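You operate a simulated robot arm through the tools that you are given. There is no shell and no other tool. Be economical: measure what you need, move in short steps, check, and stop when the job is done.

You are at the controls of a simulated two-armed robot. One attempt, no reset.

## Task
Fetch the pink holder and set it on the steel work table top. Put the sand jar that says "L62" from the top of the air unit on the low shelf of the steel work table. Pick up the pump oil bottle with the latest date from the long beige table top with one hand, pass it to the other hand and put it on the teal-legged table top. Stack the carton marked "foil" from the long beige table top on top of the carton labelled "seals". Fetch the brown holder and set it on the long beige table top. Take the oil bottle on the parts bench top and put it away on the top of the drilled table. Put the black lens marked "G753" from the parts bench top on the optics bench top. Any order will do. Set down upright: sand jar, pump oil bottle, oil bottle.

Only the result counts: the job must be done as asked and must still hold three seconds after the hand-in. Knocking over, shifting, dropping, spilling or breaking anything else fails it. Lids that push on must go on centred and level and be pressed home; caps that screw on are set level and turned clockwise until they are tight.

## Robot
Two 7-joint arms with fingered hands on one trunk, on a base that drives. Base frame: it is fixed to the floor where the robot stands at the start and does not move with it; the origin is under the middle of the robot, x ahead of it, y to its left, z up. Units: mm, rad, N and s.
The left shoulder is at the start at [20, 123, 1186], the right one opposite. Places, roughly: black lens [6500, -1750, 1000]; blue carton, brown carton, grey carton, white cart [1000, -2000, 750]; brown holder [5500, -2000, 1000]; long beige table top [600, -2100, 800]; low shelf of the steel work table [-700, 0, 300]; oil bottle [5750, -2000, 1000]; optics bench top [2100, -200, 800]; pink holder [500, -250, 500]; pump oil bottle [0, -2000, 750]; sand jar [-1000, 1750, 500]; steel work table top [-700, 0, 800]; teal-legged table top [-700, -2100, 700]; top of the drilled table (28x23 cm) [6620, 100, 720]. Payload 2.4 kg a hand.
The TCP of each hand is the grasp point between the finger pads, 17 mm short of the fingertips. In the tool frame z runs along the fingers and y along their closing line. The gripper opens to 88 mm. The gripper's body begins 47 mm behind the TCP. The gripper is a hand of 3 fingers: y runs from the thumb to the fingers, the wrist lies at [0, 0, -165] in the tool frame.
Orientation is told as [roll, pitch, yaw] about the base's x, y, z axes, in that order, counted from this pose: with the fingers straight down and closing along the base's y, the tool's x points along the base's -x, its y along +y and its z along -z.

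## Interface
- The arms move only by the tool apply_moves. It takes "left_increments", "right_increments" or both (then of equal length, played together; a hand with none holds still); each is a list of rows, each a list of 6 numbers: the shift along the base's x, y, z in cm, then the turn, a rotation vector about the base's x, y, z in rad. In form: [[dx, dy, dz, ax, ay, az], ...]. A call has 1 to 10 rows; each row is the pose to reach, as a shift and turn from the pose commanded when the call began. Rows are played at 5 a second. More than 50 mm and 0.15 rad between two rows, and nothing of the call is played. A pose out of reach is approached as far as the arm can. The call stops where the force on the tool passes 40 N (or 10 N more than at its start, if that is more) or the arm is blocked; 0.2 s more then pass. In this call time passes only in rows, and 0.2 s behind the last. The reply holds the time, the measured pose of the TCP, the force on the tool along the base axes, the opening and the grip force, in the units named above and with some noise, with the torque about the TCP (base axes, N m) and any sound that the robot's microphone picked up.
- Cameras (640 x 400 px; columns grow to the right, rows downward): "scene" is now at [28.6, 28.2, 1617.8]; the picture's right is [0.51, -0.86, 0.00], its down [-0.80, -0.48, -0.36] and it looks along [0.31, 0.18, -0.93] (base axes); focal length 214 px, centre (320, 200). "left" rides on the left gripper at [-52, 4, -66] in its tool frame; the picture's right is [-0.08, -1.00, 0.00], its down [0.78, -0.07, -0.62] and it looks along [0.62, -0.05, 0.78] (tool axes); focal length 243 px, centre (320, 200). "right" rides on the right gripper at [52, 4, -66] in its tool frame; the picture's right is [-0.08, 1.00, 0.00], its down [-0.78, -0.07, -0.62] and it looks along [-0.62, -0.05, 0.78] (tool axes); focal length 243 px, centre (320, 200). There is no depth. A picture from a camera that has moved, and an enlarged one, comes with that camera's place and axes in the base frame and with its lens.
- capture(camera): a new picture of that camera. The clock stands still meanwhile.
- move_column(by): slides the trunk up (or, below 0, down) by that many mm; the arms and the scene camera ride with it, the base frame stays. It gives what a move gives, with no picture.
- roll_base(legs): drives the robot by 1 to 6 legs, each [ahead, left, turn to the left] in mm, mm and rad, along the robot's own axes; the way and the turn of a leg run together, so that a leg with both is an arc; at most 1500 mm and 3.142 rad a leg. The arms and the cameras ride along, it lands a little off, and it stops where it bumps. It gives what a move gives.
- set_fingers(finger1, finger2, thumb_bend, hand): sets how far each is bent, from 0 (flat) to 1 (curled in); at 0.3 the hand is open as for a grip, at 0.7 the pads meet at the TCP. One left out holds its place. A second passes; each finger stops where it meets its share of the squeeze, and holds until it gets a number again. It is the only way to open and close the hand. It gives what a move gives, with no picture; readings hold the bend of each and the force on the fingers (four entries, about 0 where the hand has none), thumb and palm.
- aim_head(pan, tilt): turns the head with the scene camera to pan (to the left, within 2.094 rad either way) and tilt (down, from -0.506 to 1.204), counted from straight ahead of the robot. It gives what a move gives.
- zoom(camera, box): a new picture of the part [left, top, right, bottom] of that camera's present view, enlarged. The clock stands still meanwhile.
- job_done(): hands the job in; it is judged then, once.

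Go step by step. Nothing tells you exact positions but the pictures and the camera data: compare them with the known pose of the tool, close in by small moves and look again before you grip or let go. The budget is 217 turns and 220 pictures, counting those below and the enlarged ones. Unless the task says otherwise, let go and move clear before handing in.

The tools are called after "Emit:" as a command line: name --argument value ..., lists and objects as JSON in quotes. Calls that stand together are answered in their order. apply_moves: Moves the arms, as the interface text tells. Its arguments: {"type":"object","properties":{"left_increments":{"type":"array","items":{"type":"array","items":{"type":"number"}}},"right_increments":{"type":"array","items":{"type":"array","items":{"type":"number"}}}},"required":[]} The other tools are called the same way: move_column (by) slides the trunk up or down; set_fingers (finger1, finger2, thumb_bend, hand) moves the fingers one by one; roll_base (legs) drives the base; aim_head (pan, tilt) turns the head that bears the scene camera; capture (camera) takes a picture; zoom (camera, box) takes an enlarged picture of a part of a camera's view; job_done () hands the job in.

At the start:

```text
t: 0.0
left_position: [224.0, 236.8, 1027.3]
left_orientation: [0.002, 0.0, 0.0]
left_ft_force: [-0.3, -0.2, -0.9]
left_wrist_torque: [-0.01, 0.01, -0.01]
left_gripper_width: 88.0
left_gripper_force: 0.1
left_shape: jaw
left_bend: [0.3, 0.3, 0.3]
left_finger forces: [0.0, 0.1, 0.0, 0.0, 0.0, 0.0]
right_position: [274.4, 28.3, 1033.9]
right_orientation: [0.0, 0.0, -0.001]
right_ft_force: [-0.1, 0.5, -0.3]
right_wrist_torque: [0.0, 0.03, 0.0]
right_gripper_width: 88.0
right_gripper_force: 0.0
right_shape: jaw
right_bend: [0.3, 0.3, 0.3]
right_finger forces: [0.0, 0.0, 0.0, 0.0, 0.1, 0.0]
trunk travel left (down, up): [-400.0, 430.0]
robot x, y, heading: [-0.1, -0.1, 0.0]
head pan, tilt: [0.536, 1.201]
```

scene: 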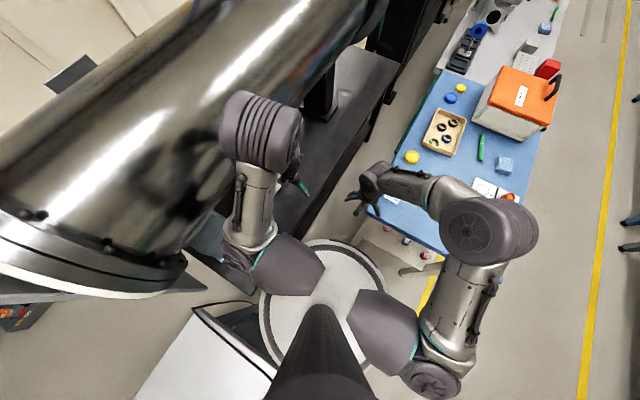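
right: 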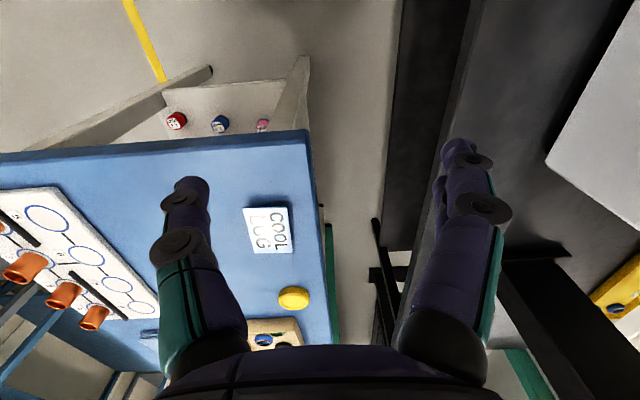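
left: 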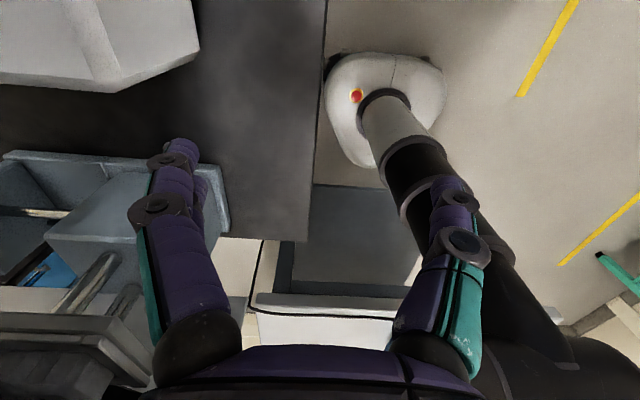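

I see the robot between a large steel vessel and a blue bench with a shelf of three coloured holders under it. I'll look around with the head first.

Emit:
aim_head --pan -0.4 --tilt 0.7

Emit:
capture --camera "scene"

Emit:
aim_head --pan -1.5 --tilt 0.5

Emit:
capture --camera "scene"

Emit:
aim_head --pan 2.09 --tilt 0.5

Emit:
capture --camera "scene"

```text
t: 1.2
left_position: [223.5, 237.0, 1028.2]
left_orientation: [-0.001, 0.002, 0.001]
left_ft_force: [-0.5, 0.4, -0.3]
left_wrist_torque: [0.01, -0.02, 0.01]
left_gripper_width: 87.6
left_gripper_force: 0.0
left_shape: jaw
left_bend: [0.3, 0.3, 0.3]
left_finger forces: [0.0, 0.0, 0.0, 0.0, 0.0, 0.0]
right_position: [274.7, 29.7, 1034.9]
right_orientation: [0.0, -0.001, -0.001]
right_ft_force: [0.1, -0.4, 0.1]
right_wrist_torque: [-0.01, -0.02, 0.02]
right_gripper_width: 87.6
right_gripper_force: 0.1
right_shape: jaw
right_bend: [0.3, 0.3, 0.3]
right_finger forces: [0.0, 0.0, 0.0, 0.0, 0.1, 0.0]
trunk travel left (down, up): [-400.0, 430.0]
robot x, y, heading: [0.6, 1.8, 0.001]
head pan, tilt: [-0.4, 0.7]
```

```text
216 pictures are left
camera scene: at [58.9, -33.4, 1653.8], right [-0.39, -0.92, 0.0], down [-0.59, 0.25, -0.76], along [0.7, -0.3, -0.64], focal length 214 px, centre (320, 200)
```

scene: 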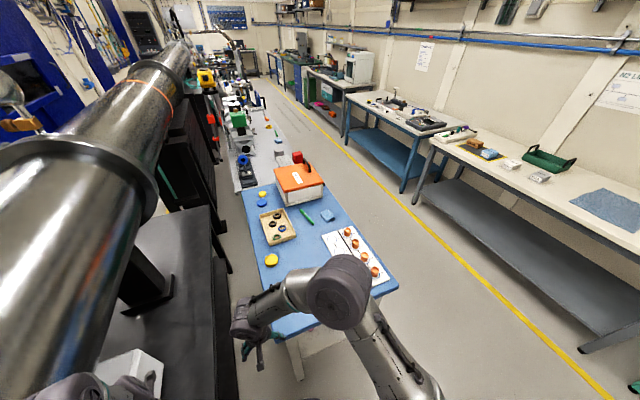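

```text
t: 2.5
left_position: [223.9, 235.8, 1027.8]
left_orientation: [-0.001, -0.001, 0.001]
left_ft_force: [-0.4, 0.7, -0.4]
left_wrist_torque: [0.0, -0.01, 0.01]
left_gripper_width: 87.9
left_gripper_force: 0.2
left_shape: jaw
left_bend: [0.3, 0.3, 0.3]
left_finger forces: [0.1, 0.0, 0.0, 0.0, 0.0, 0.0]
right_position: [273.4, 28.9, 1036.3]
right_orientation: [0.0, 0.002, 0.002]
right_ft_force: [0.7, 0.5, 0.0]
right_wrist_torque: [0.0, 0.05, 0.03]
right_gripper_width: 88.2
right_gripper_force: 0.1
right_shape: jaw
right_bend: [0.3, 0.3, 0.3]
right_finger forces: [0.0, 0.0, 0.1, 0.0, 0.0, 0.0]
trunk travel left (down, up): [-400.0, 430.0]
robot x, y, heading: [-0.2, 4.5, -0.002]
head pan, tilt: [-1.499, 0.499]
```

```text
215 pictures are left
camera scene: at [-12.9, -91.1, 1671.5], right [-1.0, -0.07, 0.0], down [-0.03, 0.48, -0.88], along [0.06, -0.88, -0.48], focal length 214 px, centre (320, 200)
```

scene: 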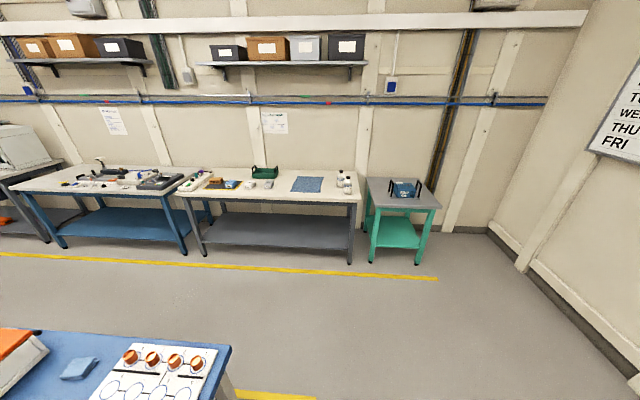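

```text
t: 5.5
left_position: [223.6, 236.7, 1028.6]
left_orientation: [0.001, 0.0, -0.001]
left_ft_force: [0.2, 0.2, -0.4]
left_wrist_torque: [0.0, -0.02, -0.02]
left_gripper_width: 88.0
left_gripper_force: 0.0
left_shape: jaw
left_bend: [0.3, 0.3, 0.3]
left_finger forces: [0.0, 0.0, 0.0, 0.0, 0.0, 0.0]
right_position: [273.9, 29.2, 1035.8]
right_orientation: [0.0, 0.0, 0.001]
right_ft_force: [0.7, -0.1, 0.0]
right_wrist_torque: [-0.01, 0.0, -0.01]
right_gripper_width: 87.7
right_gripper_force: 0.0
right_shape: jaw
right_bend: [0.3, 0.3, 0.3]
right_finger forces: [0.1, 0.0, 0.0, 0.1, 0.1, 0.0]
trunk travel left (down, up): [-400.0, 430.0]
robot x, y, heading: [2.4, 0.4, -0.003]
head pan, tilt: [2.089, 0.499]
```

```text
214 pictures are left
camera scene: at [-64.5, 78.7, 1671.5], right [0.87, 0.5, 0.0], down [0.24, -0.42, -0.88], along [-0.43, 0.76, -0.48], focal length 214 px, centre (320, 200)
```

scene: 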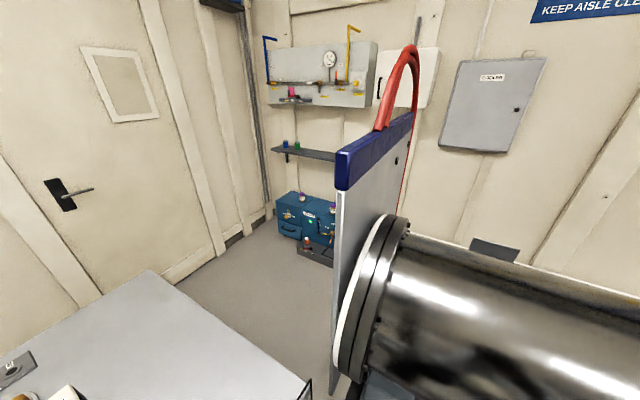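

Overview: bench, aisle and tables are where the list says. Next I look closer at the holders under the bench end and at the steel table behind.

Emit:
zoom --camera "right" --box '[130, 60, 330, 185]'

Emit:
aim_head --pan 2.09 --tilt 1.2

Emit:
capture --camera "scene"

Emit:
aim_head --pan -0.3 --tilt 1.2

Emit:
capture --camera "scene"

```text
3.20 times, centred on (230, 122) of right
camera zoom: at [222.3, 34.1, 1101.0], right [0.08, 1.0, 0.0], down [0.78, -0.07, 0.62], along [0.62, -0.05, -0.78], focal length 776 px, centre (608, 448)
```

zoom: 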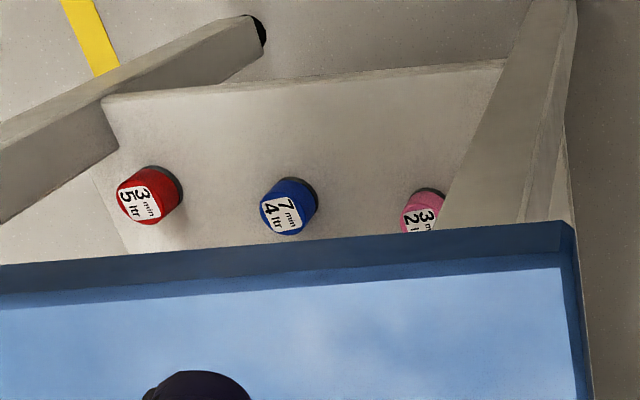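

```text
t: 6.6
left_position: [223.0, 236.5, 1027.0]
left_orientation: [0.0, 0.0, 0.0]
left_ft_force: [0.3, -0.1, -0.1]
left_wrist_torque: [0.0, 0.0, 0.03]
left_gripper_width: 87.9
left_gripper_force: 0.1
left_shape: jaw
left_bend: [0.3, 0.3, 0.3]
left_finger forces: [0.1, 0.0, 0.0, 0.1, 0.0, 0.1]
right_position: [274.0, 28.5, 1035.5]
right_orientation: [0.002, -0.001, 0.0]
right_ft_force: [0.6, 0.0, -0.5]
right_wrist_torque: [0.0, 0.0, -0.03]
right_gripper_width: 87.9
right_gripper_force: 0.0
right_shape: jaw
right_bend: [0.3, 0.3, 0.3]
right_finger forces: [0.1, 0.0, 0.1, 0.0, 0.0, 0.0]
trunk travel left (down, up): [-400.0, 430.0]
robot x, y, heading: [-1.4, 1.2, -0.004]
head pan, tilt: [2.089, 1.201]
```

```text
212 pictures are left
camera scene: at [-47.2, 48.2, 1617.9], right [0.87, 0.5, 0.0], down [0.46, -0.81, -0.36], along [-0.18, 0.32, -0.93], focal length 214 px, centre (320, 200)
```

scene: 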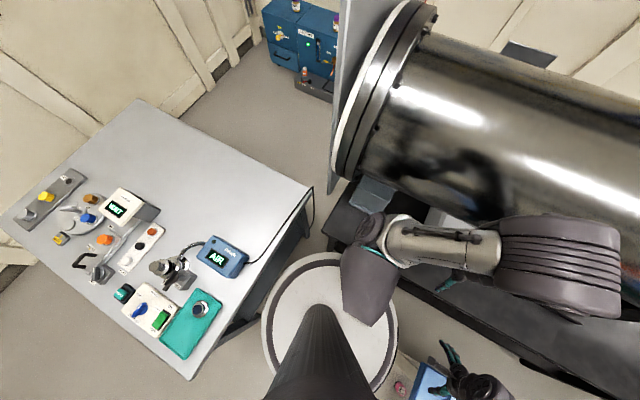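

```text
t: 8.8
left_position: [223.8, 236.6, 1028.8]
left_orientation: [0.0, -0.001, 0.001]
left_ft_force: [-0.2, 0.4, 1.0]
left_wrist_torque: [0.0, 0.0, -0.01]
left_gripper_width: 88.1
left_gripper_force: 0.1
left_shape: jaw
left_bend: [0.3, 0.3, 0.3]
left_finger forces: [0.1, 0.0, 0.0, 0.0, 0.1, 0.1]
right_position: [273.5, 29.0, 1034.4]
right_orientation: [0.0, 0.001, -0.001]
right_ft_force: [0.1, -0.2, -0.2]
right_wrist_torque: [0.03, 0.01, -0.01]
right_gripper_width: 87.9
right_gripper_force: 0.0
right_shape: jaw
right_bend: [0.3, 0.3, 0.3]
right_finger forces: [0.1, 0.1, 0.0, 0.0, 0.0, 0.1]
trunk travel left (down, up): [-400.0, 430.0]
robot x, y, heading: [3.1, 0.3, 0.006]
head pan, tilt: [-0.3, 1.201]
```

```text
211 pictures are left
camera scene: at [34.0, -16.9, 1617.8], right [-0.3, -0.96, 0.0], down [-0.89, 0.28, -0.36], along [0.35, -0.11, -0.93], focal length 214 px, centre (320, 200)
```

scene: 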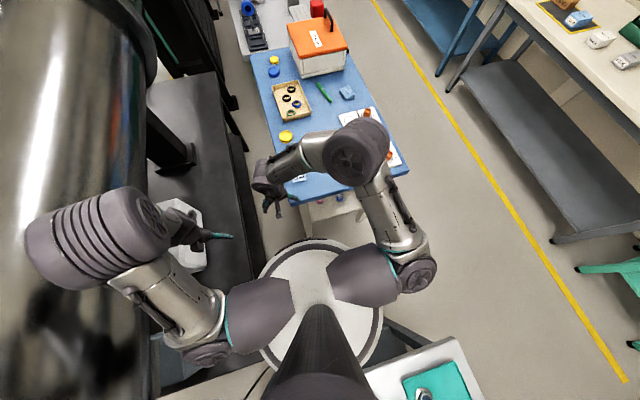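

The pink holder stands on a low shelf just under the near end of the blue bench, so I'll slide right and back a bit, lower the trunk, and view it with the left hand turned horizontal.

Emit:
roll_base --legs '[[-80, -350, 0]]'

Emit:
move_column --by -250

Emit:
apply_moves --left_increments '[[0, 0, 0, 0, -0.14, 0], [0, 0, 0, 0, -0.28, 0], [0, 0, 0, 0, -0.42, 0], [0, 0, 0, 0, -0.56, 0], [0, 0, 0, 0, -0.7, 0], [0, 0, 0, 0, -0.84, 0], [0, 0, 0, 0, -0.98, 0], [0, 0, 0, 0, -1.12, 0]]'

Emit:
capture --camera "left"

Emit:
capture --camera "scene"

```text
t: 11.2
left_position: [186.0, -71.1, 1028.6]
left_orientation: [0.0, 0.0, -0.097]
left_ft_force: [0.1, 0.4, 0.5]
left_wrist_torque: [0.02, 0.03, 0.0]
left_gripper_width: 88.0
left_gripper_force: 0.1
left_shape: jaw
left_bend: [0.3, 0.3, 0.3]
left_finger forces: [0.0, 0.0, 0.1, 0.0, 0.0, 0.1]
right_position: [216.8, -282.3, 1035.9]
right_orientation: [-0.001, 0.001, -0.096]
right_ft_force: [-0.6, 0.1, 0.8]
right_wrist_torque: [-0.01, 0.0, -0.02]
right_gripper_width: 87.7
right_gripper_force: 0.0
right_shape: jaw
right_bend: [0.3, 0.3, 0.3]
right_finger forces: [0.1, 0.0, 0.0, 0.0, 0.0, 0.0]
trunk travel left (down, up): [-400.0, 430.0]
robot x, y, heading: [-56.4, -282.5, -0.097]
head pan, tilt: [-0.3, 1.201]
stopped in leg 1: the robot was blocked; the commanded pose is now the measured one
```

```text
t: 13.8
left_position: [184.9, -70.5, 778.4]
left_orientation: [0.001, -0.001, -0.095]
left_ft_force: [0.3, 0.8, 0.7]
left_wrist_torque: [-0.03, 0.01, 0.0]
left_gripper_width: 87.8
left_gripper_force: 0.0
left_shape: jaw
left_bend: [0.3, 0.3, 0.3]
left_finger forces: [0.1, 0.0, 0.0, 0.0, 0.0, 0.0]
right_position: [214.8, -282.6, 785.9]
right_orientation: [-0.002, -0.002, -0.095]
right_ft_force: [0.1, 0.0, -0.4]
right_wrist_torque: [0.02, 0.01, -0.02]
right_gripper_width: 87.8
right_gripper_force: 0.1
right_shape: jaw
right_bend: [0.3, 0.3, 0.3]
right_finger forces: [0.0, 0.0, 0.0, 0.0, 0.1, 0.0]
trunk travel left (down, up): [-150.0, 680.0]
robot x, y, heading: [-58.0, -285.0, -0.097]
head pan, tilt: [-0.3, 1.201]
```

```text
t: 15.6
left_position: [223.6, -44.2, 709.7]
left_orientation: [0.198, -1.116, -0.22]
left_ft_force: [-0.2, -0.5, -0.5]
left_wrist_torque: [-0.01, -0.01, 0.02]
left_gripper_width: 87.8
left_gripper_force: 0.0
left_shape: jaw
left_bend: [0.3, 0.3, 0.3]
left_finger forces: [0.0, 0.0, 0.0, 0.0, 0.1, 0.1]
left hand out of reach, approached as far as the arm can: row 1, 2, 3, 4, 5, 6, 7, 8
right_position: [214.0, -283.4, 784.9]
right_orientation: [-0.003, -0.002, -0.096]
right_ft_force: [0.1, 0.0, 0.9]
right_wrist_torque: [0.01, -0.01, 0.02]
right_gripper_width: 87.9
right_gripper_force: 0.1
right_shape: jaw
right_bend: [0.3, 0.3, 0.3]
right_finger forces: [0.0, 0.0, 0.0, 0.1, 0.1, 0.0]
trunk travel left (down, up): [-150.0, 680.0]
robot x, y, heading: [-57.4, -283.0, -0.096]
head pan, tilt: [-0.3, 1.201]
```

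```text
210 pictures are left
camera left: at [186.8, -44.1, 784.1], right [0.0, -1.0, -0.01], down [-0.9, 0.01, -0.44], along [0.44, 0.01, -0.9], focal length 243 px, centre (320, 200)
```

left: 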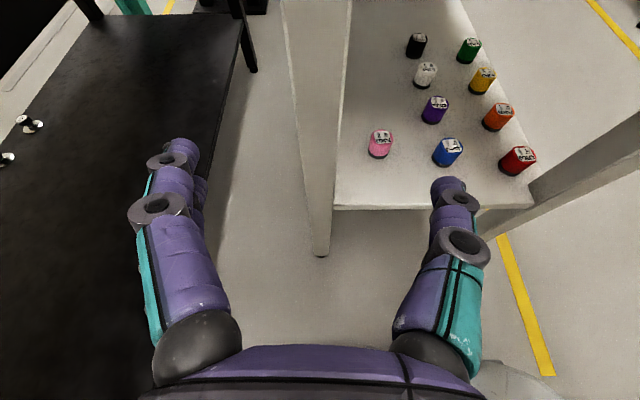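

```text
209 pictures are left
camera scene: at [-26.3, -305.3, 1367.8], right [-0.39, -0.92, 0.0], down [-0.86, 0.36, -0.36], along [0.33, -0.14, -0.93], focal length 214 px, centre (320, 200)
```

scene: 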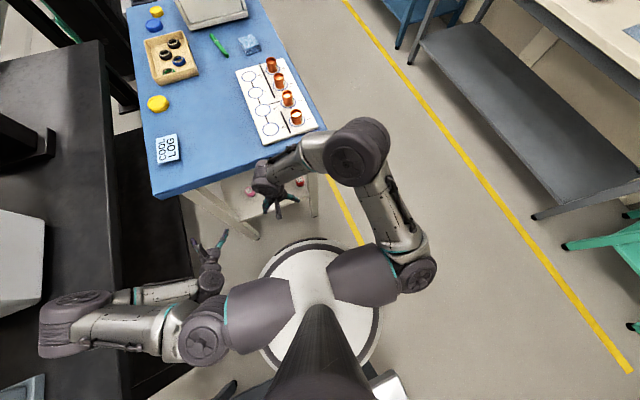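

The pink holder triangulates to about (471, -150, 430). I lower the trunk more and bring the left hand in front of it.

Emit:
move_column --by -130

Emit:
apply_moves --left_increments '[[0, -3.5, -3.3, 0, 0, 0], [0, -7, -6.6, 0, 0, 0], [0.5, -10.6, -9, 0, 0, 0], [4, -10.6, -10, 0, 0, 0], [8, -10.6, -11, 0, 0, 0]]'

Emit:
capture --camera "left"

```text
t: 17.2
left_position: [223.4, -42.8, 578.7]
left_orientation: [0.197, -1.113, -0.221]
left_ft_force: [0.1, 0.8, -0.2]
left_wrist_torque: [0.01, -0.03, -0.01]
left_gripper_width: 87.7
left_gripper_force: 0.1
left_shape: jaw
left_bend: [0.3, 0.3, 0.3]
left_finger forces: [0.0, 0.1, 0.0, 0.0, 0.0, 0.0]
right_position: [213.9, -282.5, 656.3]
right_orientation: [-0.002, -0.002, -0.096]
right_ft_force: [0.6, 0.1, 0.4]
right_wrist_torque: [0.01, 0.02, 0.01]
right_gripper_width: 88.0
right_gripper_force: 0.0
right_shape: jaw
right_bend: [0.3, 0.3, 0.3]
right_finger forces: [0.0, 0.0, 0.0, 0.0, 0.0, 0.0]
trunk travel left (down, up): [-20.0, 810.0]
robot x, y, heading: [-59.0, -287.9, -0.095]
head pan, tilt: [-0.3, 1.201]
```

```text
t: 18.4
left_position: [304.1, -147.5, 467.7]
left_orientation: [0.195, -1.114, -0.218]
left_ft_force: [1.0, -0.2, -0.8]
left_wrist_torque: [-0.03, -0.03, 0.0]
left_gripper_width: 87.9
left_gripper_force: 0.1
left_shape: jaw
left_bend: [0.3, 0.3, 0.3]
left_finger forces: [0.1, 0.1, 0.0, 0.0, 0.1, 0.0]
right_position: [214.6, -283.4, 654.4]
right_orientation: [-0.002, -0.003, -0.096]
right_ft_force: [-0.6, 0.2, 0.5]
right_wrist_torque: [0.0, 0.0, 0.05]
right_gripper_width: 87.9
right_gripper_force: 0.1
right_shape: jaw
right_bend: [0.3, 0.3, 0.3]
right_finger forces: [0.1, 0.0, 0.1, 0.0, 0.2, 0.0]
trunk travel left (down, up): [-20.0, 810.0]
robot x, y, heading: [-60.9, -287.5, -0.1]
head pan, tilt: [-0.3, 1.201]
```

```text
208 pictures are left
camera left: at [267.7, -149.1, 543.2], right [-0.01, -1.0, -0.01], down [-0.9, 0.01, -0.44], along [0.44, 0.01, -0.9], focal length 243 px, centre (320, 200)
```

left: 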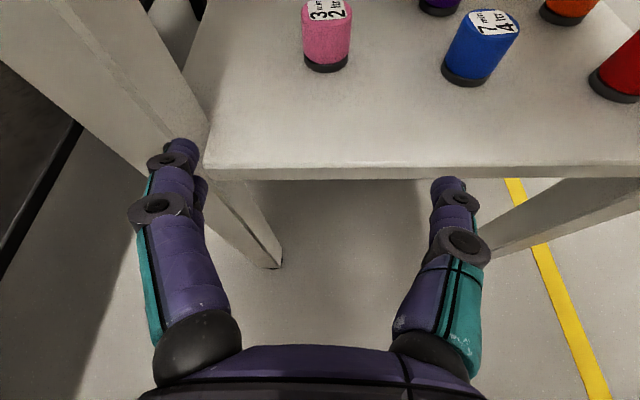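

The hand is well in line with the pink holder; I close in with a check.

Emit:
apply_moves --left_increments '[[4, -0.2, -1, 0, 0, 0], [8, -0.4, -2, 0, 0, 0], [12, -0.6, -2.8, 0, 0, 0]]'

Emit:
capture --camera "left"

```text
t: 19.2
left_position: [424.1, -156.9, 437.7]
left_orientation: [0.193, -1.114, -0.218]
left_ft_force: [0.1, -0.5, -0.4]
left_wrist_torque: [0.02, 0.02, -0.02]
left_gripper_width: 88.0
left_gripper_force: 0.0
left_shape: jaw
left_bend: [0.3, 0.3, 0.3]
left_finger forces: [0.1, 0.0, 0.0, 0.0, 0.0, 0.0]
right_position: [214.1, -283.2, 655.9]
right_orientation: [-0.002, -0.001, -0.096]
right_ft_force: [-0.6, 0.3, 0.7]
right_wrist_torque: [-0.01, -0.02, -0.01]
right_gripper_width: 88.0
right_gripper_force: 0.1
right_shape: jaw
right_bend: [0.3, 0.3, 0.3]
right_finger forces: [0.0, 0.0, 0.0, 0.0, 0.0, 0.1]
trunk travel left (down, up): [-20.0, 810.0]
robot x, y, heading: [-62.0, -286.8, -0.1]
head pan, tilt: [-0.3, 1.201]
```

```text
207 pictures are left
camera left: at [388.0, -157.3, 514.5], right [-0.01, -1.0, -0.01], down [-0.9, 0.01, -0.44], along [0.44, 0.01, -0.9], focal length 243 px, centre (320, 200)
```

left: 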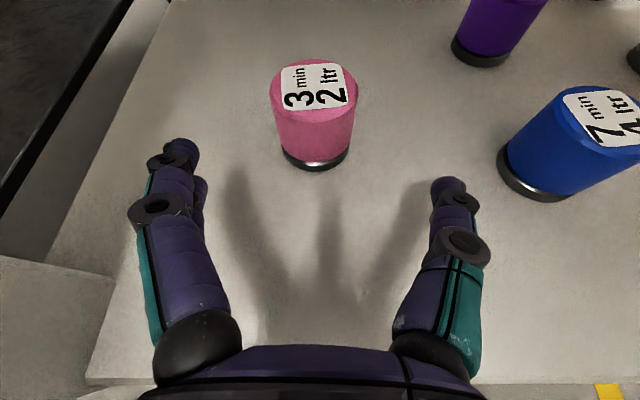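

Holder centre is about (479, -154), top 441. I advance and grip it.

Emit:
apply_moves --left_increments '[[2.7, 0.2, -0.4, 0, 0, 0], [5.2, 0.3, -0.9, 0, 0, 0]]'

Emit:
set_fingers --hand "left" --finger1 0.7 --finger2 0.7 --thumb_bend 0.7

Emit:
capture --camera "left"

```text
t: 19.8
left_position: [474.0, -152.5, 432.9]
left_orientation: [0.194, -1.111, -0.216]
left_ft_force: [-1.1, -0.1, 0.5]
left_wrist_torque: [-0.03, -0.01, 0.01]
left_gripper_width: 88.2
left_gripper_force: 0.2
left_shape: jaw
left_bend: [0.3, 0.3, 0.3]
left_finger forces: [0.1, 0.1, 0.1, 0.0, 0.0, 0.0]
left hand out of reach, approached as far as the arm can: row 2
right_position: [214.3, -282.8, 654.7]
right_orientation: [0.0, -0.001, -0.096]
right_ft_force: [0.4, -0.1, 0.8]
right_wrist_torque: [-0.02, -0.01, 0.01]
right_gripper_width: 87.9
right_gripper_force: 0.1
right_shape: jaw
right_bend: [0.3, 0.3, 0.3]
right_finger forces: [0.0, 0.0, 0.0, 0.0, 0.0, 0.0]
trunk travel left (down, up): [-20.0, 810.0]
robot x, y, heading: [-56.5, -286.4, -0.094]
head pan, tilt: [-0.3, 1.201]
```

```text
t: 20.8
left_position: [474.2, -152.1, 434.4]
left_orientation: [0.197, -1.113, -0.219]
left_ft_force: [-0.4, -0.5, -0.2]
left_wrist_torque: [0.0, 0.03, 0.02]
left_gripper_width: 26.3
left_gripper_force: 10.3
left_shape: fingers
left_bend: [0.59, 0.57, 0.62]
left_finger forces: [5.2, 5.6, 0.0, 0.0, 10.0, 0.0]
right_position: [215.1, -284.0, 656.0]
right_orientation: [-0.002, -0.002, -0.094]
right_ft_force: [0.0, 0.6, 0.0]
right_wrist_torque: [-0.03, 0.01, -0.02]
right_gripper_width: 88.1
right_gripper_force: 0.1
right_shape: jaw
right_bend: [0.3, 0.3, 0.3]
right_finger forces: [0.0, 0.0, 0.0, 0.0, 0.0, 0.0]
trunk travel left (down, up): [-20.0, 810.0]
robot x, y, heading: [-59.8, -288.0, -0.095]
head pan, tilt: [-0.3, 1.201]
```

```text
206 pictures are left
camera left: at [437.5, -152.9, 509.9], right [-0.01, -1.0, -0.01], down [-0.9, 0.01, -0.44], along [0.44, 0.01, -0.9], focal length 243 px, centre (320, 200)
```

left: 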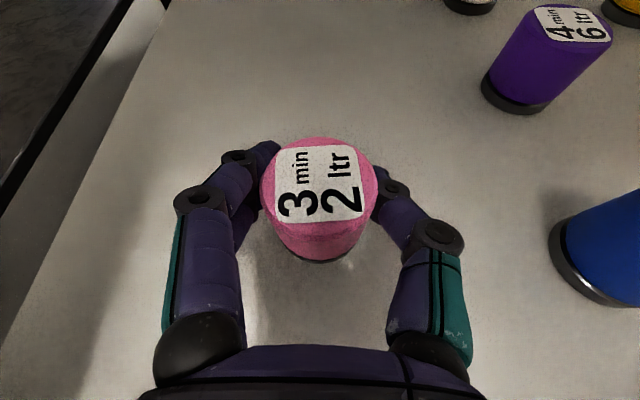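

Gripped with 10 N. I lift slightly and draw it back out.

Emit:
apply_moves --left_increments '[[0, 0, 2, 0, 0, 0], [-4, 0, 2.5, 0, 0, 0], [-8.5, 0, 3.5, 0, 0, 0], [-13, 0, 4.5, 0, 0, 0], [-17.5, 0, 5, 0, 0, 0], [-20, 0, 5, 0, 0, 0]]'

Emit:
capture --camera "left"

Emit:
capture --camera "scene"

```text
t: 22.2
left_position: [271.5, -152.3, 485.3]
left_orientation: [0.196, -1.114, -0.222]
left_ft_force: [-0.4, -0.2, -1.3]
left_wrist_torque: [0.0, -0.02, -0.02]
left_gripper_width: 25.9
left_gripper_force: 9.8
left_shape: fingers
left_bend: [0.6, 0.57, 0.62]
left_finger forces: [4.6, 5.5, 0.1, 0.0, 9.6, 0.0]
right_position: [214.2, -283.4, 655.9]
right_orientation: [-0.001, -0.001, -0.097]
right_ft_force: [0.5, 0.1, -0.1]
right_wrist_torque: [0.01, -0.02, 0.0]
right_gripper_width: 88.0
right_gripper_force: 0.0
right_shape: jaw
right_bend: [0.3, 0.3, 0.3]
right_finger forces: [0.0, 0.0, 0.0, 0.0, 0.0, 0.1]
trunk travel left (down, up): [-20.0, 810.0]
robot x, y, heading: [-59.0, -287.2, -0.099]
head pan, tilt: [-0.3, 1.201]
```

```text
205 pictures are left
camera left: at [236.4, -153.2, 560.6], right [-0.01, -1.0, -0.01], down [-0.9, 0.01, -0.44], along [0.44, 0.01, -0.9], focal length 243 px, centre (320, 200)
```

left: 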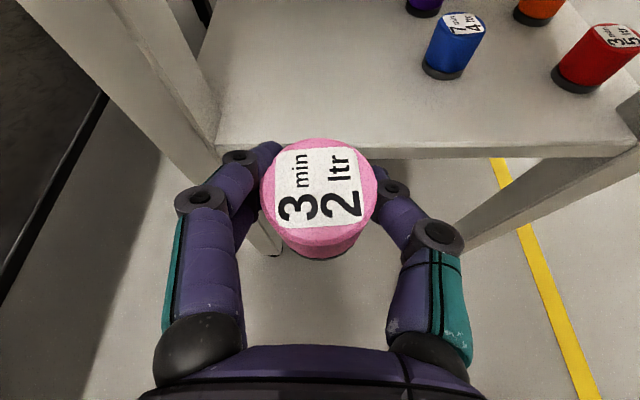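

```text
204 pictures are left
camera scene: at [-26.2, -305.4, 1237.8], right [-0.39, -0.92, 0.0], down [-0.86, 0.36, -0.36], along [0.33, -0.14, -0.93], focal length 214 px, centre (320, 200)
```

scene: 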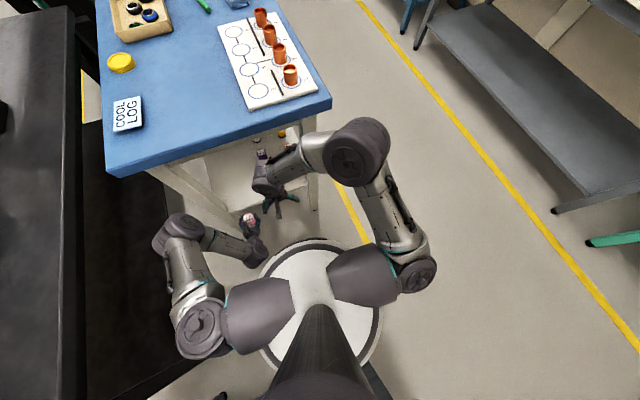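

Pink holder is held. I raise the trunk, turn round to face the steel table and look.

Emit:
move_column --by 600

Emit:
roll_base --legs '[[60, 0, 0], [0, 0, -3.04]]'

Emit:
aim_head --pan 0 --tilt 0.9

Emit:
capture --camera "scene"

```text
refused: 600 is not a number from -400 to 400
```

```text
t: 25.8
left_position: [329.7, -423.4, 480.0]
left_orientation: [0.213, -1.09, -1.009]
left_ft_force: [0.2, 18.2, 8.2]
left_wrist_torque: [0.08, -0.32, 0.67]
left_gripper_width: 32.9
left_gripper_force: 12.7
left_shape: fingers
left_bend: [0.51, 0.54, 0.67]
left_finger forces: [12.8, 9.4, 0.1, 0.0, 3.7, 0.1]
right_position: [195.2, -481.5, 656.2]
right_orientation: [-0.001, -0.005, -0.885]
right_ft_force: [0.6, 0.1, 0.1]
right_wrist_torque: [-0.01, -0.01, 0.0]
right_gripper_width: 87.8
right_gripper_force: 0.1
right_shape: jaw
right_bend: [0.3, 0.3, 0.3]
right_finger forces: [0.0, 0.1, 0.0, 0.1, 0.1, 0.0]
trunk travel left (down, up): [-20.0, 810.0]
robot x, y, heading: [1.2, -290.8, -0.89]
head pan, tilt: [-0.3, 1.201]
stopped in leg 2: the force on the tool passed its limit at 52 N (the readings are from after the stop); the commanded pose is now the measured one
```

```text
t: 26.6
left_position: [328.8, -423.4, 480.5]
left_orientation: [0.206, -1.09, -1.008]
left_ft_force: [-2.0, 25.8, 6.9]
left_wrist_torque: [0.13, -0.24, 0.98]
left_gripper_width: 33.8
left_gripper_force: 15.8
left_shape: fingers
left_bend: [0.5, 0.53, 0.67]
left_finger forces: [15.8, 13.0, 0.0, 0.1, 2.6, 0.0]
right_position: [195.0, -481.9, 655.6]
right_orientation: [-0.002, -0.003, -0.887]
right_ft_force: [0.2, -0.3, 0.6]
right_wrist_torque: [-0.01, 0.0, 0.0]
right_gripper_width: 87.7
right_gripper_force: 0.0
right_shape: jaw
right_bend: [0.3, 0.3, 0.3]
right_finger forces: [0.1, 0.0, 0.0, 0.1, 0.0, 0.0]
trunk travel left (down, up): [-20.0, 810.0]
robot x, y, heading: [6.6, -290.4, -0.889]
head pan, tilt: [0.0, 0.901]
```

```text
203 pictures are left
camera scene: at [36.8, -332.2, 1257.7], right [-0.78, -0.63, 0.0], down [-0.49, 0.61, -0.62], along [0.39, -0.48, -0.78], focal length 214 px, centre (320, 200)
```

scene: 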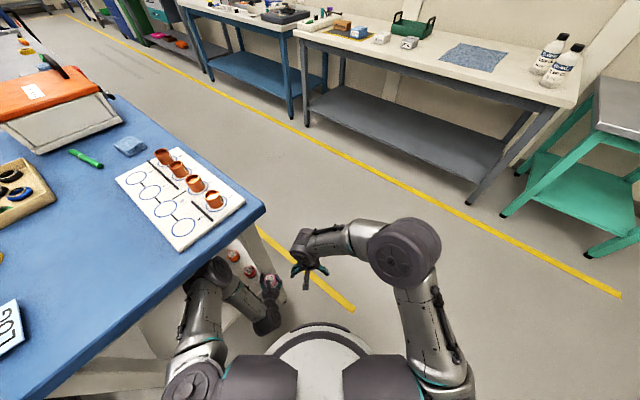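

The raise was refused and the turn went ahead, so the hand touched something (probably the bench leg). I check with the hand camera before backing out the same way.

Emit:
capture --camera "left"

```text
202 pictures are left
camera left: at [303.4, -401.1, 556.7], right [-0.71, -0.71, -0.02], down [-0.64, 0.65, -0.42], along [0.31, -0.28, -0.91], focal length 243 px, centre (320, 200)
```

left: 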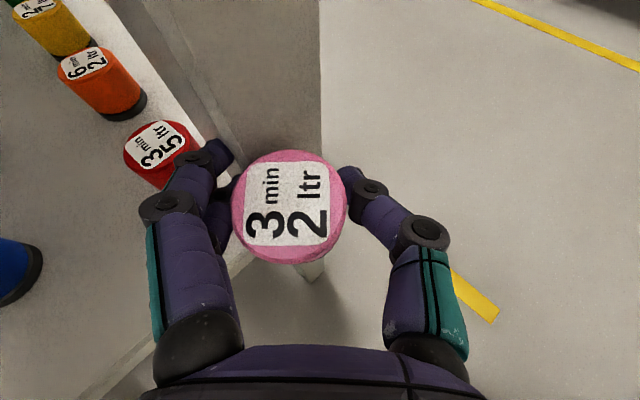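

The thumb side rests on the leg; nothing seems displaced. I turn back a little and retreat.

Emit:
roll_base --legs '[[0, 0, 0.15]]'

Emit:
capture --camera "left"

```text
t: 27.6
left_position: [346.4, -376.9, 480.3]
left_orientation: [0.206, -1.091, -0.86]
left_ft_force: [-0.2, 0.4, -0.4]
left_wrist_torque: [0.0, 0.0, 0.02]
left_gripper_width: 20.1
left_gripper_force: 8.9
left_shape: fingers
left_bend: [0.62, 0.58, 0.65]
left_finger forces: [3.9, 4.9, 0.0, 0.1, 8.7, 0.0]
right_position: [222.0, -451.8, 655.7]
right_orientation: [-0.001, -0.001, -0.736]
right_ft_force: [0.0, -0.6, 0.1]
right_wrist_torque: [0.02, -0.01, -0.03]
right_gripper_width: 87.6
right_gripper_force: 0.0
right_shape: jaw
right_bend: [0.3, 0.3, 0.3]
right_finger forces: [0.1, 0.0, 0.0, 0.0, 0.1, 0.1]
trunk travel left (down, up): [-20.0, 810.0]
robot x, y, heading: [1.5, -291.5, -0.737]
head pan, tilt: [0.0, 0.901]
```

```text
201 pictures are left
camera left: at [316.8, -356.5, 556.7], right [-0.6, -0.8, -0.02], down [-0.73, 0.55, -0.42], along [0.35, -0.23, -0.91], focal length 243 px, centre (320, 200)
```

left: 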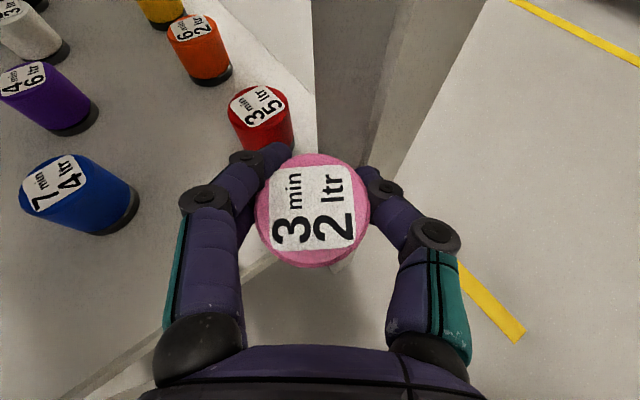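

Red holder is where it was. I turn back fully, step back, then raise.

Emit:
roll_base --legs '[[0, 0, 0.63], [-50, 0, 0]]'

Emit:
move_column --by 400

Emit:
move_column --by 200

Emit:
capture --camera "scene"

```text
t: 30.3
left_position: [277.9, -150.2, 480.7]
left_orientation: [0.205, -1.089, -0.225]
left_ft_force: [-0.4, 1.2, 0.2]
left_wrist_torque: [0.0, 0.0, 0.02]
left_gripper_width: 20.1
left_gripper_force: 8.2
left_shape: fingers
left_bend: [0.62, 0.58, 0.65]
left_finger forces: [3.6, 4.8, 0.1, 0.0, 8.5, 0.1]
right_position: [224.4, -284.6, 656.2]
right_orientation: [-0.002, -0.001, -0.102]
right_ft_force: [-0.6, -0.5, 0.5]
right_wrist_torque: [0.0, -0.01, 0.04]
right_gripper_width: 87.9
right_gripper_force: 0.1
right_shape: jaw
right_bend: [0.3, 0.3, 0.3]
right_finger forces: [0.0, 0.0, 0.0, 0.0, 0.1, 0.0]
trunk travel left (down, up): [-20.0, 810.0]
robot x, y, heading: [-47.6, -286.5, -0.104]
head pan, tilt: [0.0, 0.901]
```

```text
t: 34.1
left_position: [280.0, -149.1, 879.8]
left_orientation: [0.205, -1.092, -0.224]
left_ft_force: [-0.3, -0.3, -0.5]
left_wrist_torque: [0.0, -0.03, 0.01]
left_gripper_width: 19.9
left_gripper_force: 8.3
left_shape: fingers
left_bend: [0.62, 0.58, 0.65]
left_finger forces: [3.6, 4.7, 0.0, 0.1, 8.5, 0.0]
right_position: [225.2, -285.4, 1055.1]
right_orientation: [-0.001, -0.003, -0.102]
right_ft_force: [0.0, 1.0, 0.4]
right_wrist_torque: [0.0, 0.01, 0.05]
right_gripper_width: 87.8
right_gripper_force: 0.0
right_shape: jaw
right_bend: [0.3, 0.3, 0.3]
right_finger forces: [0.1, 0.1, 0.1, 0.0, 0.0, 0.0]
trunk travel left (down, up): [-420.0, 410.0]
robot x, y, heading: [-48.6, -284.1, -0.101]
head pan, tilt: [0.0, 0.901]
```

```text
t: 36.3
left_position: [279.9, -150.1, 1080.3]
left_orientation: [0.207, -1.087, -0.225]
left_ft_force: [-0.7, 1.2, -1.9]
left_wrist_torque: [0.0, 0.02, 0.01]
left_gripper_width: 19.9
left_gripper_force: 8.3
left_shape: fingers
left_bend: [0.62, 0.58, 0.65]
left_finger forces: [3.7, 4.8, 0.1, 0.0, 8.5, 0.0]
right_position: [224.3, -284.7, 1255.6]
right_orientation: [-0.001, -0.001, -0.102]
right_ft_force: [0.4, -0.4, 0.4]
right_wrist_torque: [0.01, 0.04, 0.02]
right_gripper_width: 87.8
right_gripper_force: 0.1
right_shape: jaw
right_bend: [0.3, 0.3, 0.3]
right_finger forces: [0.1, 0.1, 0.0, 0.0, 0.0, 0.0]
trunk travel left (down, up): [-620.0, 210.0]
robot x, y, heading: [-51.8, -280.7, -0.102]
head pan, tilt: [0.0, 0.901]
```

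```text
200 pictures are left
camera scene: at [7.9, -291.3, 1857.6], right [-0.1, -0.99, 0.0], down [-0.78, 0.08, -0.62], along [0.62, -0.06, -0.78], focal length 214 px, centre (320, 200)
```

scene: 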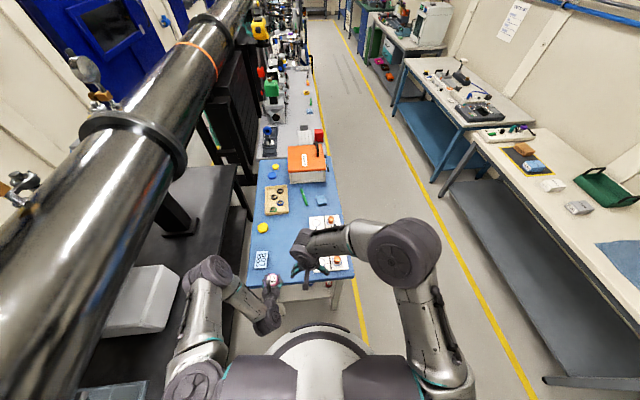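

All clear above the bench. Now I turn to the steel table.

Emit:
roll_base --legs '[[50, 0, 0], [0, 0, -1.52], [0, 0, -1.52]]'

Emit:
capture --camera "scene"

```text
t: 44.6
left_position: [-308.7, -462.4, 1080.9]
left_orientation: [0.207, -1.091, 3.031]
left_ft_force: [-0.7, -0.2, -1.4]
left_wrist_torque: [0.01, 0.01, 0.02]
left_gripper_width: 19.3
left_gripper_force: 8.1
left_shape: fingers
left_bend: [0.62, 0.58, 0.65]
left_finger forces: [3.2, 4.5, 0.1, 0.0, 8.0, 0.0]
right_position: [-271.0, -322.1, 1255.2]
right_orientation: [-0.002, -0.002, -3.129]
right_ft_force: [-0.6, 0.8, 0.2]
right_wrist_torque: [0.01, 0.02, -0.01]
right_gripper_width: 87.8
right_gripper_force: 0.1
right_shape: jaw
right_bend: [0.3, 0.3, 0.3]
right_finger forces: [0.0, 0.0, 0.1, 0.0, 0.0, 0.0]
trunk travel left (down, up): [-620.0, 210.0]
robot x, y, heading: [2.1, -291.5, -3.133]
head pan, tilt: [0.0, 0.901]
```

```text
199 pictures are left
camera scene: at [-54.9, -291.6, 1857.6], right [-0.01, 1.0, 0.0], down [0.78, 0.01, -0.62], along [-0.62, -0.01, -0.78], focal length 214 px, centre (320, 200)
```

scene: 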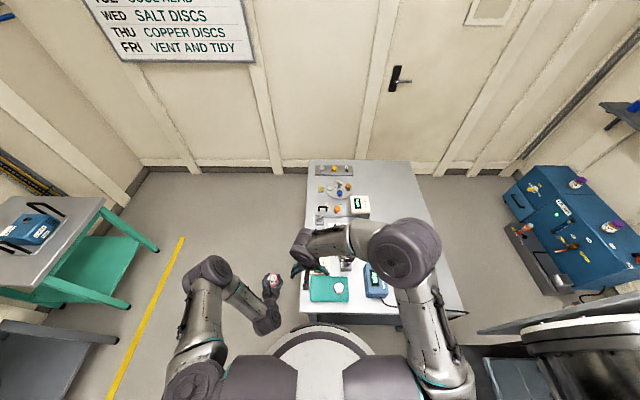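

The table's right half (toward +y) is free. I slide to my right to reach it with the left hand.

Emit:
roll_base --legs '[[0, -350, 0]]'

Emit:
capture --camera "scene"

Emit:
capture --camera "left"

```text
t: 46.9
left_position: [-318.3, -120.7, 1080.4]
left_orientation: [0.201, -1.09, 3.013]
left_ft_force: [-0.1, 0.0, -1.1]
left_wrist_torque: [-0.02, 0.0, -0.02]
left_gripper_width: 19.2
left_gripper_force: 7.8
left_shape: fingers
left_bend: [0.62, 0.58, 0.65]
left_finger forces: [3.2, 4.5, 0.1, 0.1, 8.1, 0.1]
right_position: [-276.4, 17.0, 1254.9]
right_orientation: [-0.005, 0.0, 3.133]
right_ft_force: [1.0, -0.5, 0.9]
right_wrist_torque: [0.0, 0.01, 0.0]
right_gripper_width: 88.0
right_gripper_force: 0.0
right_shape: jaw
right_bend: [0.3, 0.3, 0.3]
right_finger forces: [0.0, 0.0, 0.1, 0.1, 0.0, 0.1]
trunk travel left (down, up): [-620.0, 210.0]
robot x, y, heading: [-7.3, 47.4, 3.127]
head pan, tilt: [0.0, 0.901]
stopped in leg 1: the robot was blocked; the commanded pose is now the measured one
```

```text
198 pictures are left
camera scene: at [-61.4, 43.0, 1857.6], right [0.01, 1.0, 0.0], down [0.78, -0.01, -0.62], along [-0.62, 0.01, -0.78], focal length 214 px, centre (320, 200)
```

scene: 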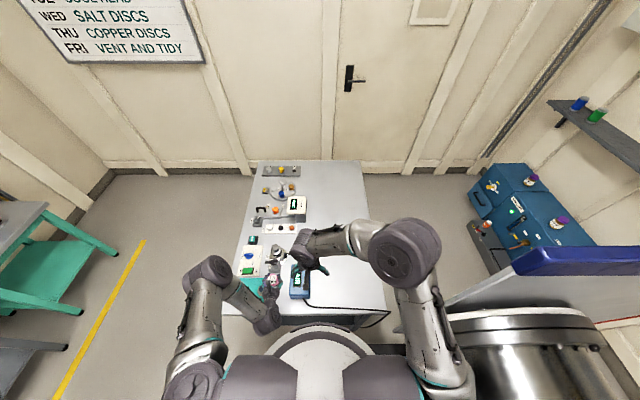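

```text
197 pictures are left
camera left: at [-283.3, -117.0, 1156.3], right [-0.09, 1.0, -0.02], down [0.91, 0.07, -0.42], along [-0.41, -0.05, -0.91], focal length 243 px, centre (320, 200)
```

left: 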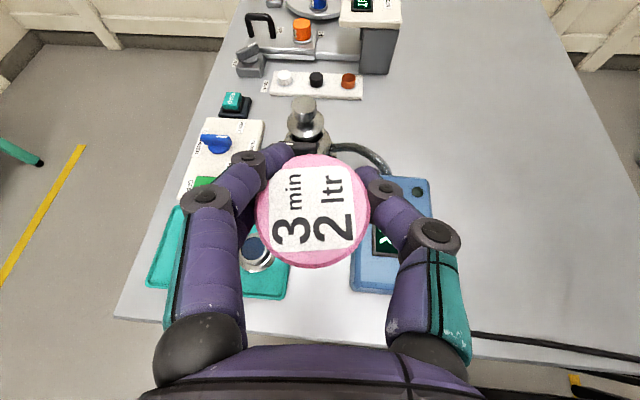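

I raise the right hand a little for room, then carry the pink holder over the free part of the table.

Emit:
apply_moves --right_increments '[[0, 2, 3, 0, 0, 0], [0, 4, 6, 0, 0, 0], [0, 6, 9, 0, 0, 0], [0, 6, 9, 0, 0, 0], [0, 6, 9, 0, 0, 0], [0, 6, 9, 0, 0, 0], [0, 6, 9, 0, 0, 0]]' --left_increments '[[0, 0, 0, 0, 0, 0], [0, 0, 0, 0, 0, 0], [-2, 4, -1, 0, 0, 0], [-5, 8, -2, 0, 0, 0], [-8, 12.5, -2.5, 0, 0, 0], [-11, 17, -3, 0, 0, 0], [-13, 21, -4, 0, 0, 0]]'

Emit:
capture --camera "left"

Emit:
capture --camera "scene"

```text
refused: row 4 steps farther than a row can; nothing moved
```

```text
196 pictures are left
camera left: at [-283.3, -117.0, 1156.3], right [-0.09, 1.0, -0.02], down [0.91, 0.07, -0.42], along [-0.41, -0.05, -0.91], focal length 243 px, centre (320, 200)
```

left: 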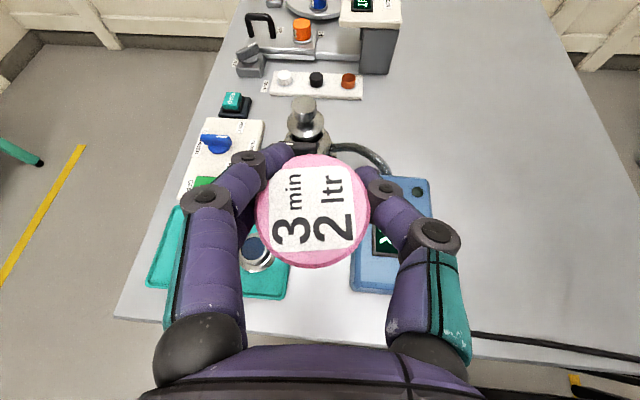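

```text
195 pictures are left
camera scene: at [-61.4, 43.0, 1857.6], right [0.01, 1.0, 0.0], down [0.78, -0.01, -0.62], along [-0.62, 0.01, -0.78], focal length 214 px, centre (320, 200)
```

scene: 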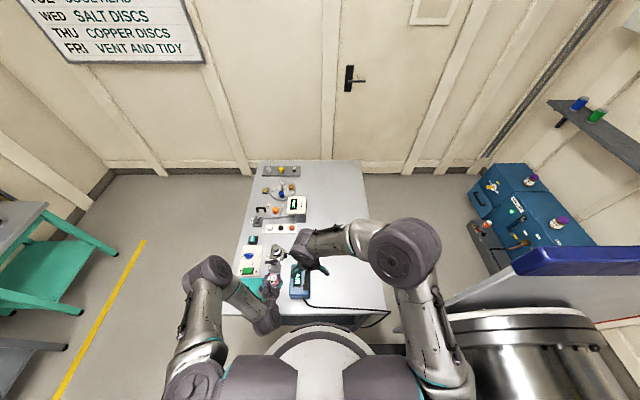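

One step was too long; I use smaller rows.

Emit:
apply_moves --right_increments '[[0, 2, 3, 0, 0, 0], [0, 4, 6, 0, 0, 0], [0, 6, 9, 0, 0, 0], [0, 6, 9, 0, 0, 0], [0, 6, 9, 0, 0, 0], [0, 6, 9, 0, 0, 0], [0, 6, 9, 0, 0, 0], [0, 6, 9, 0, 0, 0], [0, 6, 9, 0, 0, 0]]' --left_increments '[[0, 0, 0, 0, 0, 0], [0, 0, 0, 0, 0, 0], [-2, 4, -1, 0, 0, 0], [-4, 8, -2, 0, 0, 0], [-6, 12, -3, 0, 0, 0], [-8, 16, -4, 0, 0, 0], [-10, 20, -5, 0, 0, 0], [-12, 22, -8, 0, 0, 0], [-13, 24, -11.5, 0, 0, 0]]'

Emit:
capture --camera "left"

```text
t: 48.9
left_position: [-420.9, 90.8, 1027.8]
left_orientation: [0.207, -1.09, 3.01]
left_ft_force: [0.2, 0.2, -0.4]
left_wrist_torque: [-0.02, 0.04, -0.01]
left_gripper_width: 18.3
left_gripper_force: 8.1
left_shape: fingers
left_bend: [0.63, 0.59, 0.65]
left_finger forces: [3.2, 4.4, 0.0, 0.0, 7.6, 0.0]
left hand out of reach, approached as far as the arm can: row 8, 9
right_position: [-278.0, 79.3, 1345.4]
right_orientation: [-0.001, -0.002, 3.135]
right_ft_force: [-0.2, 0.4, -0.6]
right_wrist_torque: [0.01, -0.01, -0.02]
right_gripper_width: 87.9
right_gripper_force: 0.0
right_shape: jaw
right_bend: [0.3, 0.3, 0.3]
right_finger forces: [0.0, 0.1, 0.0, 0.0, 0.1, 0.0]
trunk travel left (down, up): [-620.0, 210.0]
robot x, y, heading: [-1.7, 44.4, 3.129]
head pan, tilt: [0.0, 0.901]
```

```text
194 pictures are left
camera left: at [-385.6, 95.4, 1104.2], right [-0.09, 1.0, -0.02], down [0.91, 0.07, -0.42], along [-0.41, -0.05, -0.91], focal length 243 px, centre (320, 200)
```

left: 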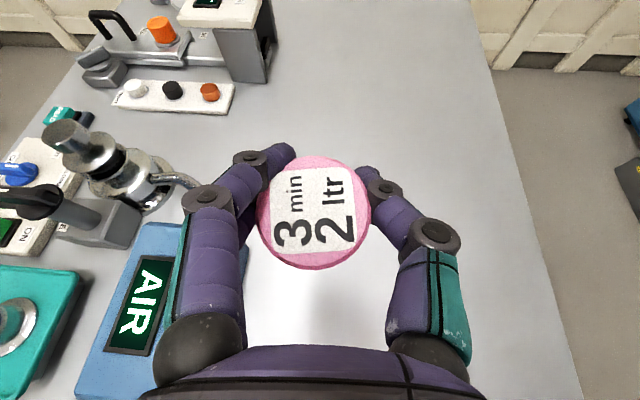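

I'm over the free area beside the AIR box. I shift 25 mm further from the box and lower with the trunk.

Emit:
apply_moves --left_increments '[[0.5, 1.5, 0, 0, 0, 0], [1, 3.5, 0, 0, 0, 0]]'

Emit:
move_column --by -140

Emit:
capture --camera "left"

Emit:
capture --camera "scene"

```text
t: 49.5
left_position: [-417.0, 101.2, 1028.4]
left_orientation: [0.184, -1.09, 3.019]
left_ft_force: [0.7, 0.5, -1.2]
left_wrist_torque: [0.01, -0.02, 0.03]
left_gripper_width: 18.2
left_gripper_force: 7.3
left_shape: fingers
left_bend: [0.63, 0.59, 0.65]
left_finger forces: [3.2, 4.3, 0.0, 0.0, 7.6, 0.0]
left hand out of reach, approached as far as the arm can: row 1, 2
right_position: [-278.7, 79.7, 1346.5]
right_orientation: [-0.002, -0.002, 3.133]
right_ft_force: [-0.2, 0.0, 0.3]
right_wrist_torque: [0.02, 0.01, -0.02]
right_gripper_width: 87.9
right_gripper_force: 0.1
right_shape: jaw
right_bend: [0.3, 0.3, 0.3]
right_finger forces: [0.1, 0.0, 0.0, 0.1, 0.0, 0.0]
trunk travel left (down, up): [-620.0, 210.0]
robot x, y, heading: [-3.2, 46.4, 3.13]
head pan, tilt: [0.0, 0.901]
```

```text
t: 51.2
left_position: [-416.1, 100.7, 889.4]
left_orientation: [0.183, -1.087, 3.018]
left_ft_force: [0.1, -0.1, -0.9]
left_wrist_torque: [-0.03, -0.03, 0.01]
left_gripper_width: 18.6
left_gripper_force: 8.0
left_shape: fingers
left_bend: [0.63, 0.59, 0.65]
left_finger forces: [3.1, 4.3, 0.0, 0.1, 7.6, 0.0]
right_position: [-277.9, 79.4, 1206.8]
right_orientation: [-0.002, -0.003, 3.134]
right_ft_force: [0.6, 0.6, 0.1]
right_wrist_torque: [0.0, -0.01, -0.02]
right_gripper_width: 87.9
right_gripper_force: 0.0
right_shape: jaw
right_bend: [0.3, 0.3, 0.3]
right_finger forces: [0.0, 0.0, 0.0, 0.0, 0.1, 0.0]
trunk travel left (down, up): [-480.0, 350.0]
robot x, y, heading: [0.2, 46.5, 3.132]
head pan, tilt: [0.0, 0.901]
```

```text
193 pictures are left
camera left: at [-381.0, 103.4, 965.8], right [-0.08, 1.0, -0.01], down [0.91, 0.07, -0.41], along [-0.41, -0.04, -0.91], focal length 243 px, centre (320, 200)
```

left: 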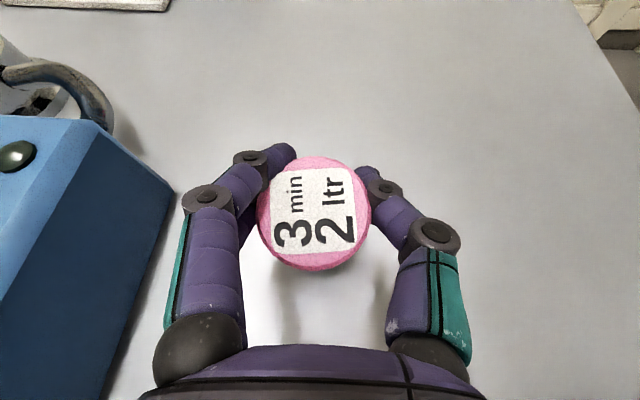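

```text
192 pictures are left
camera scene: at [-60.2, 46.4, 1717.7], right [0.01, 1.0, 0.0], down [0.78, -0.01, -0.62], along [-0.62, 0.01, -0.78], focal length 214 px, centre (320, 200)
```

scene: 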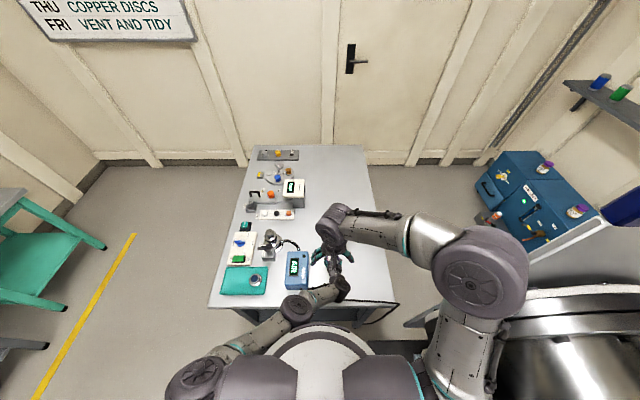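

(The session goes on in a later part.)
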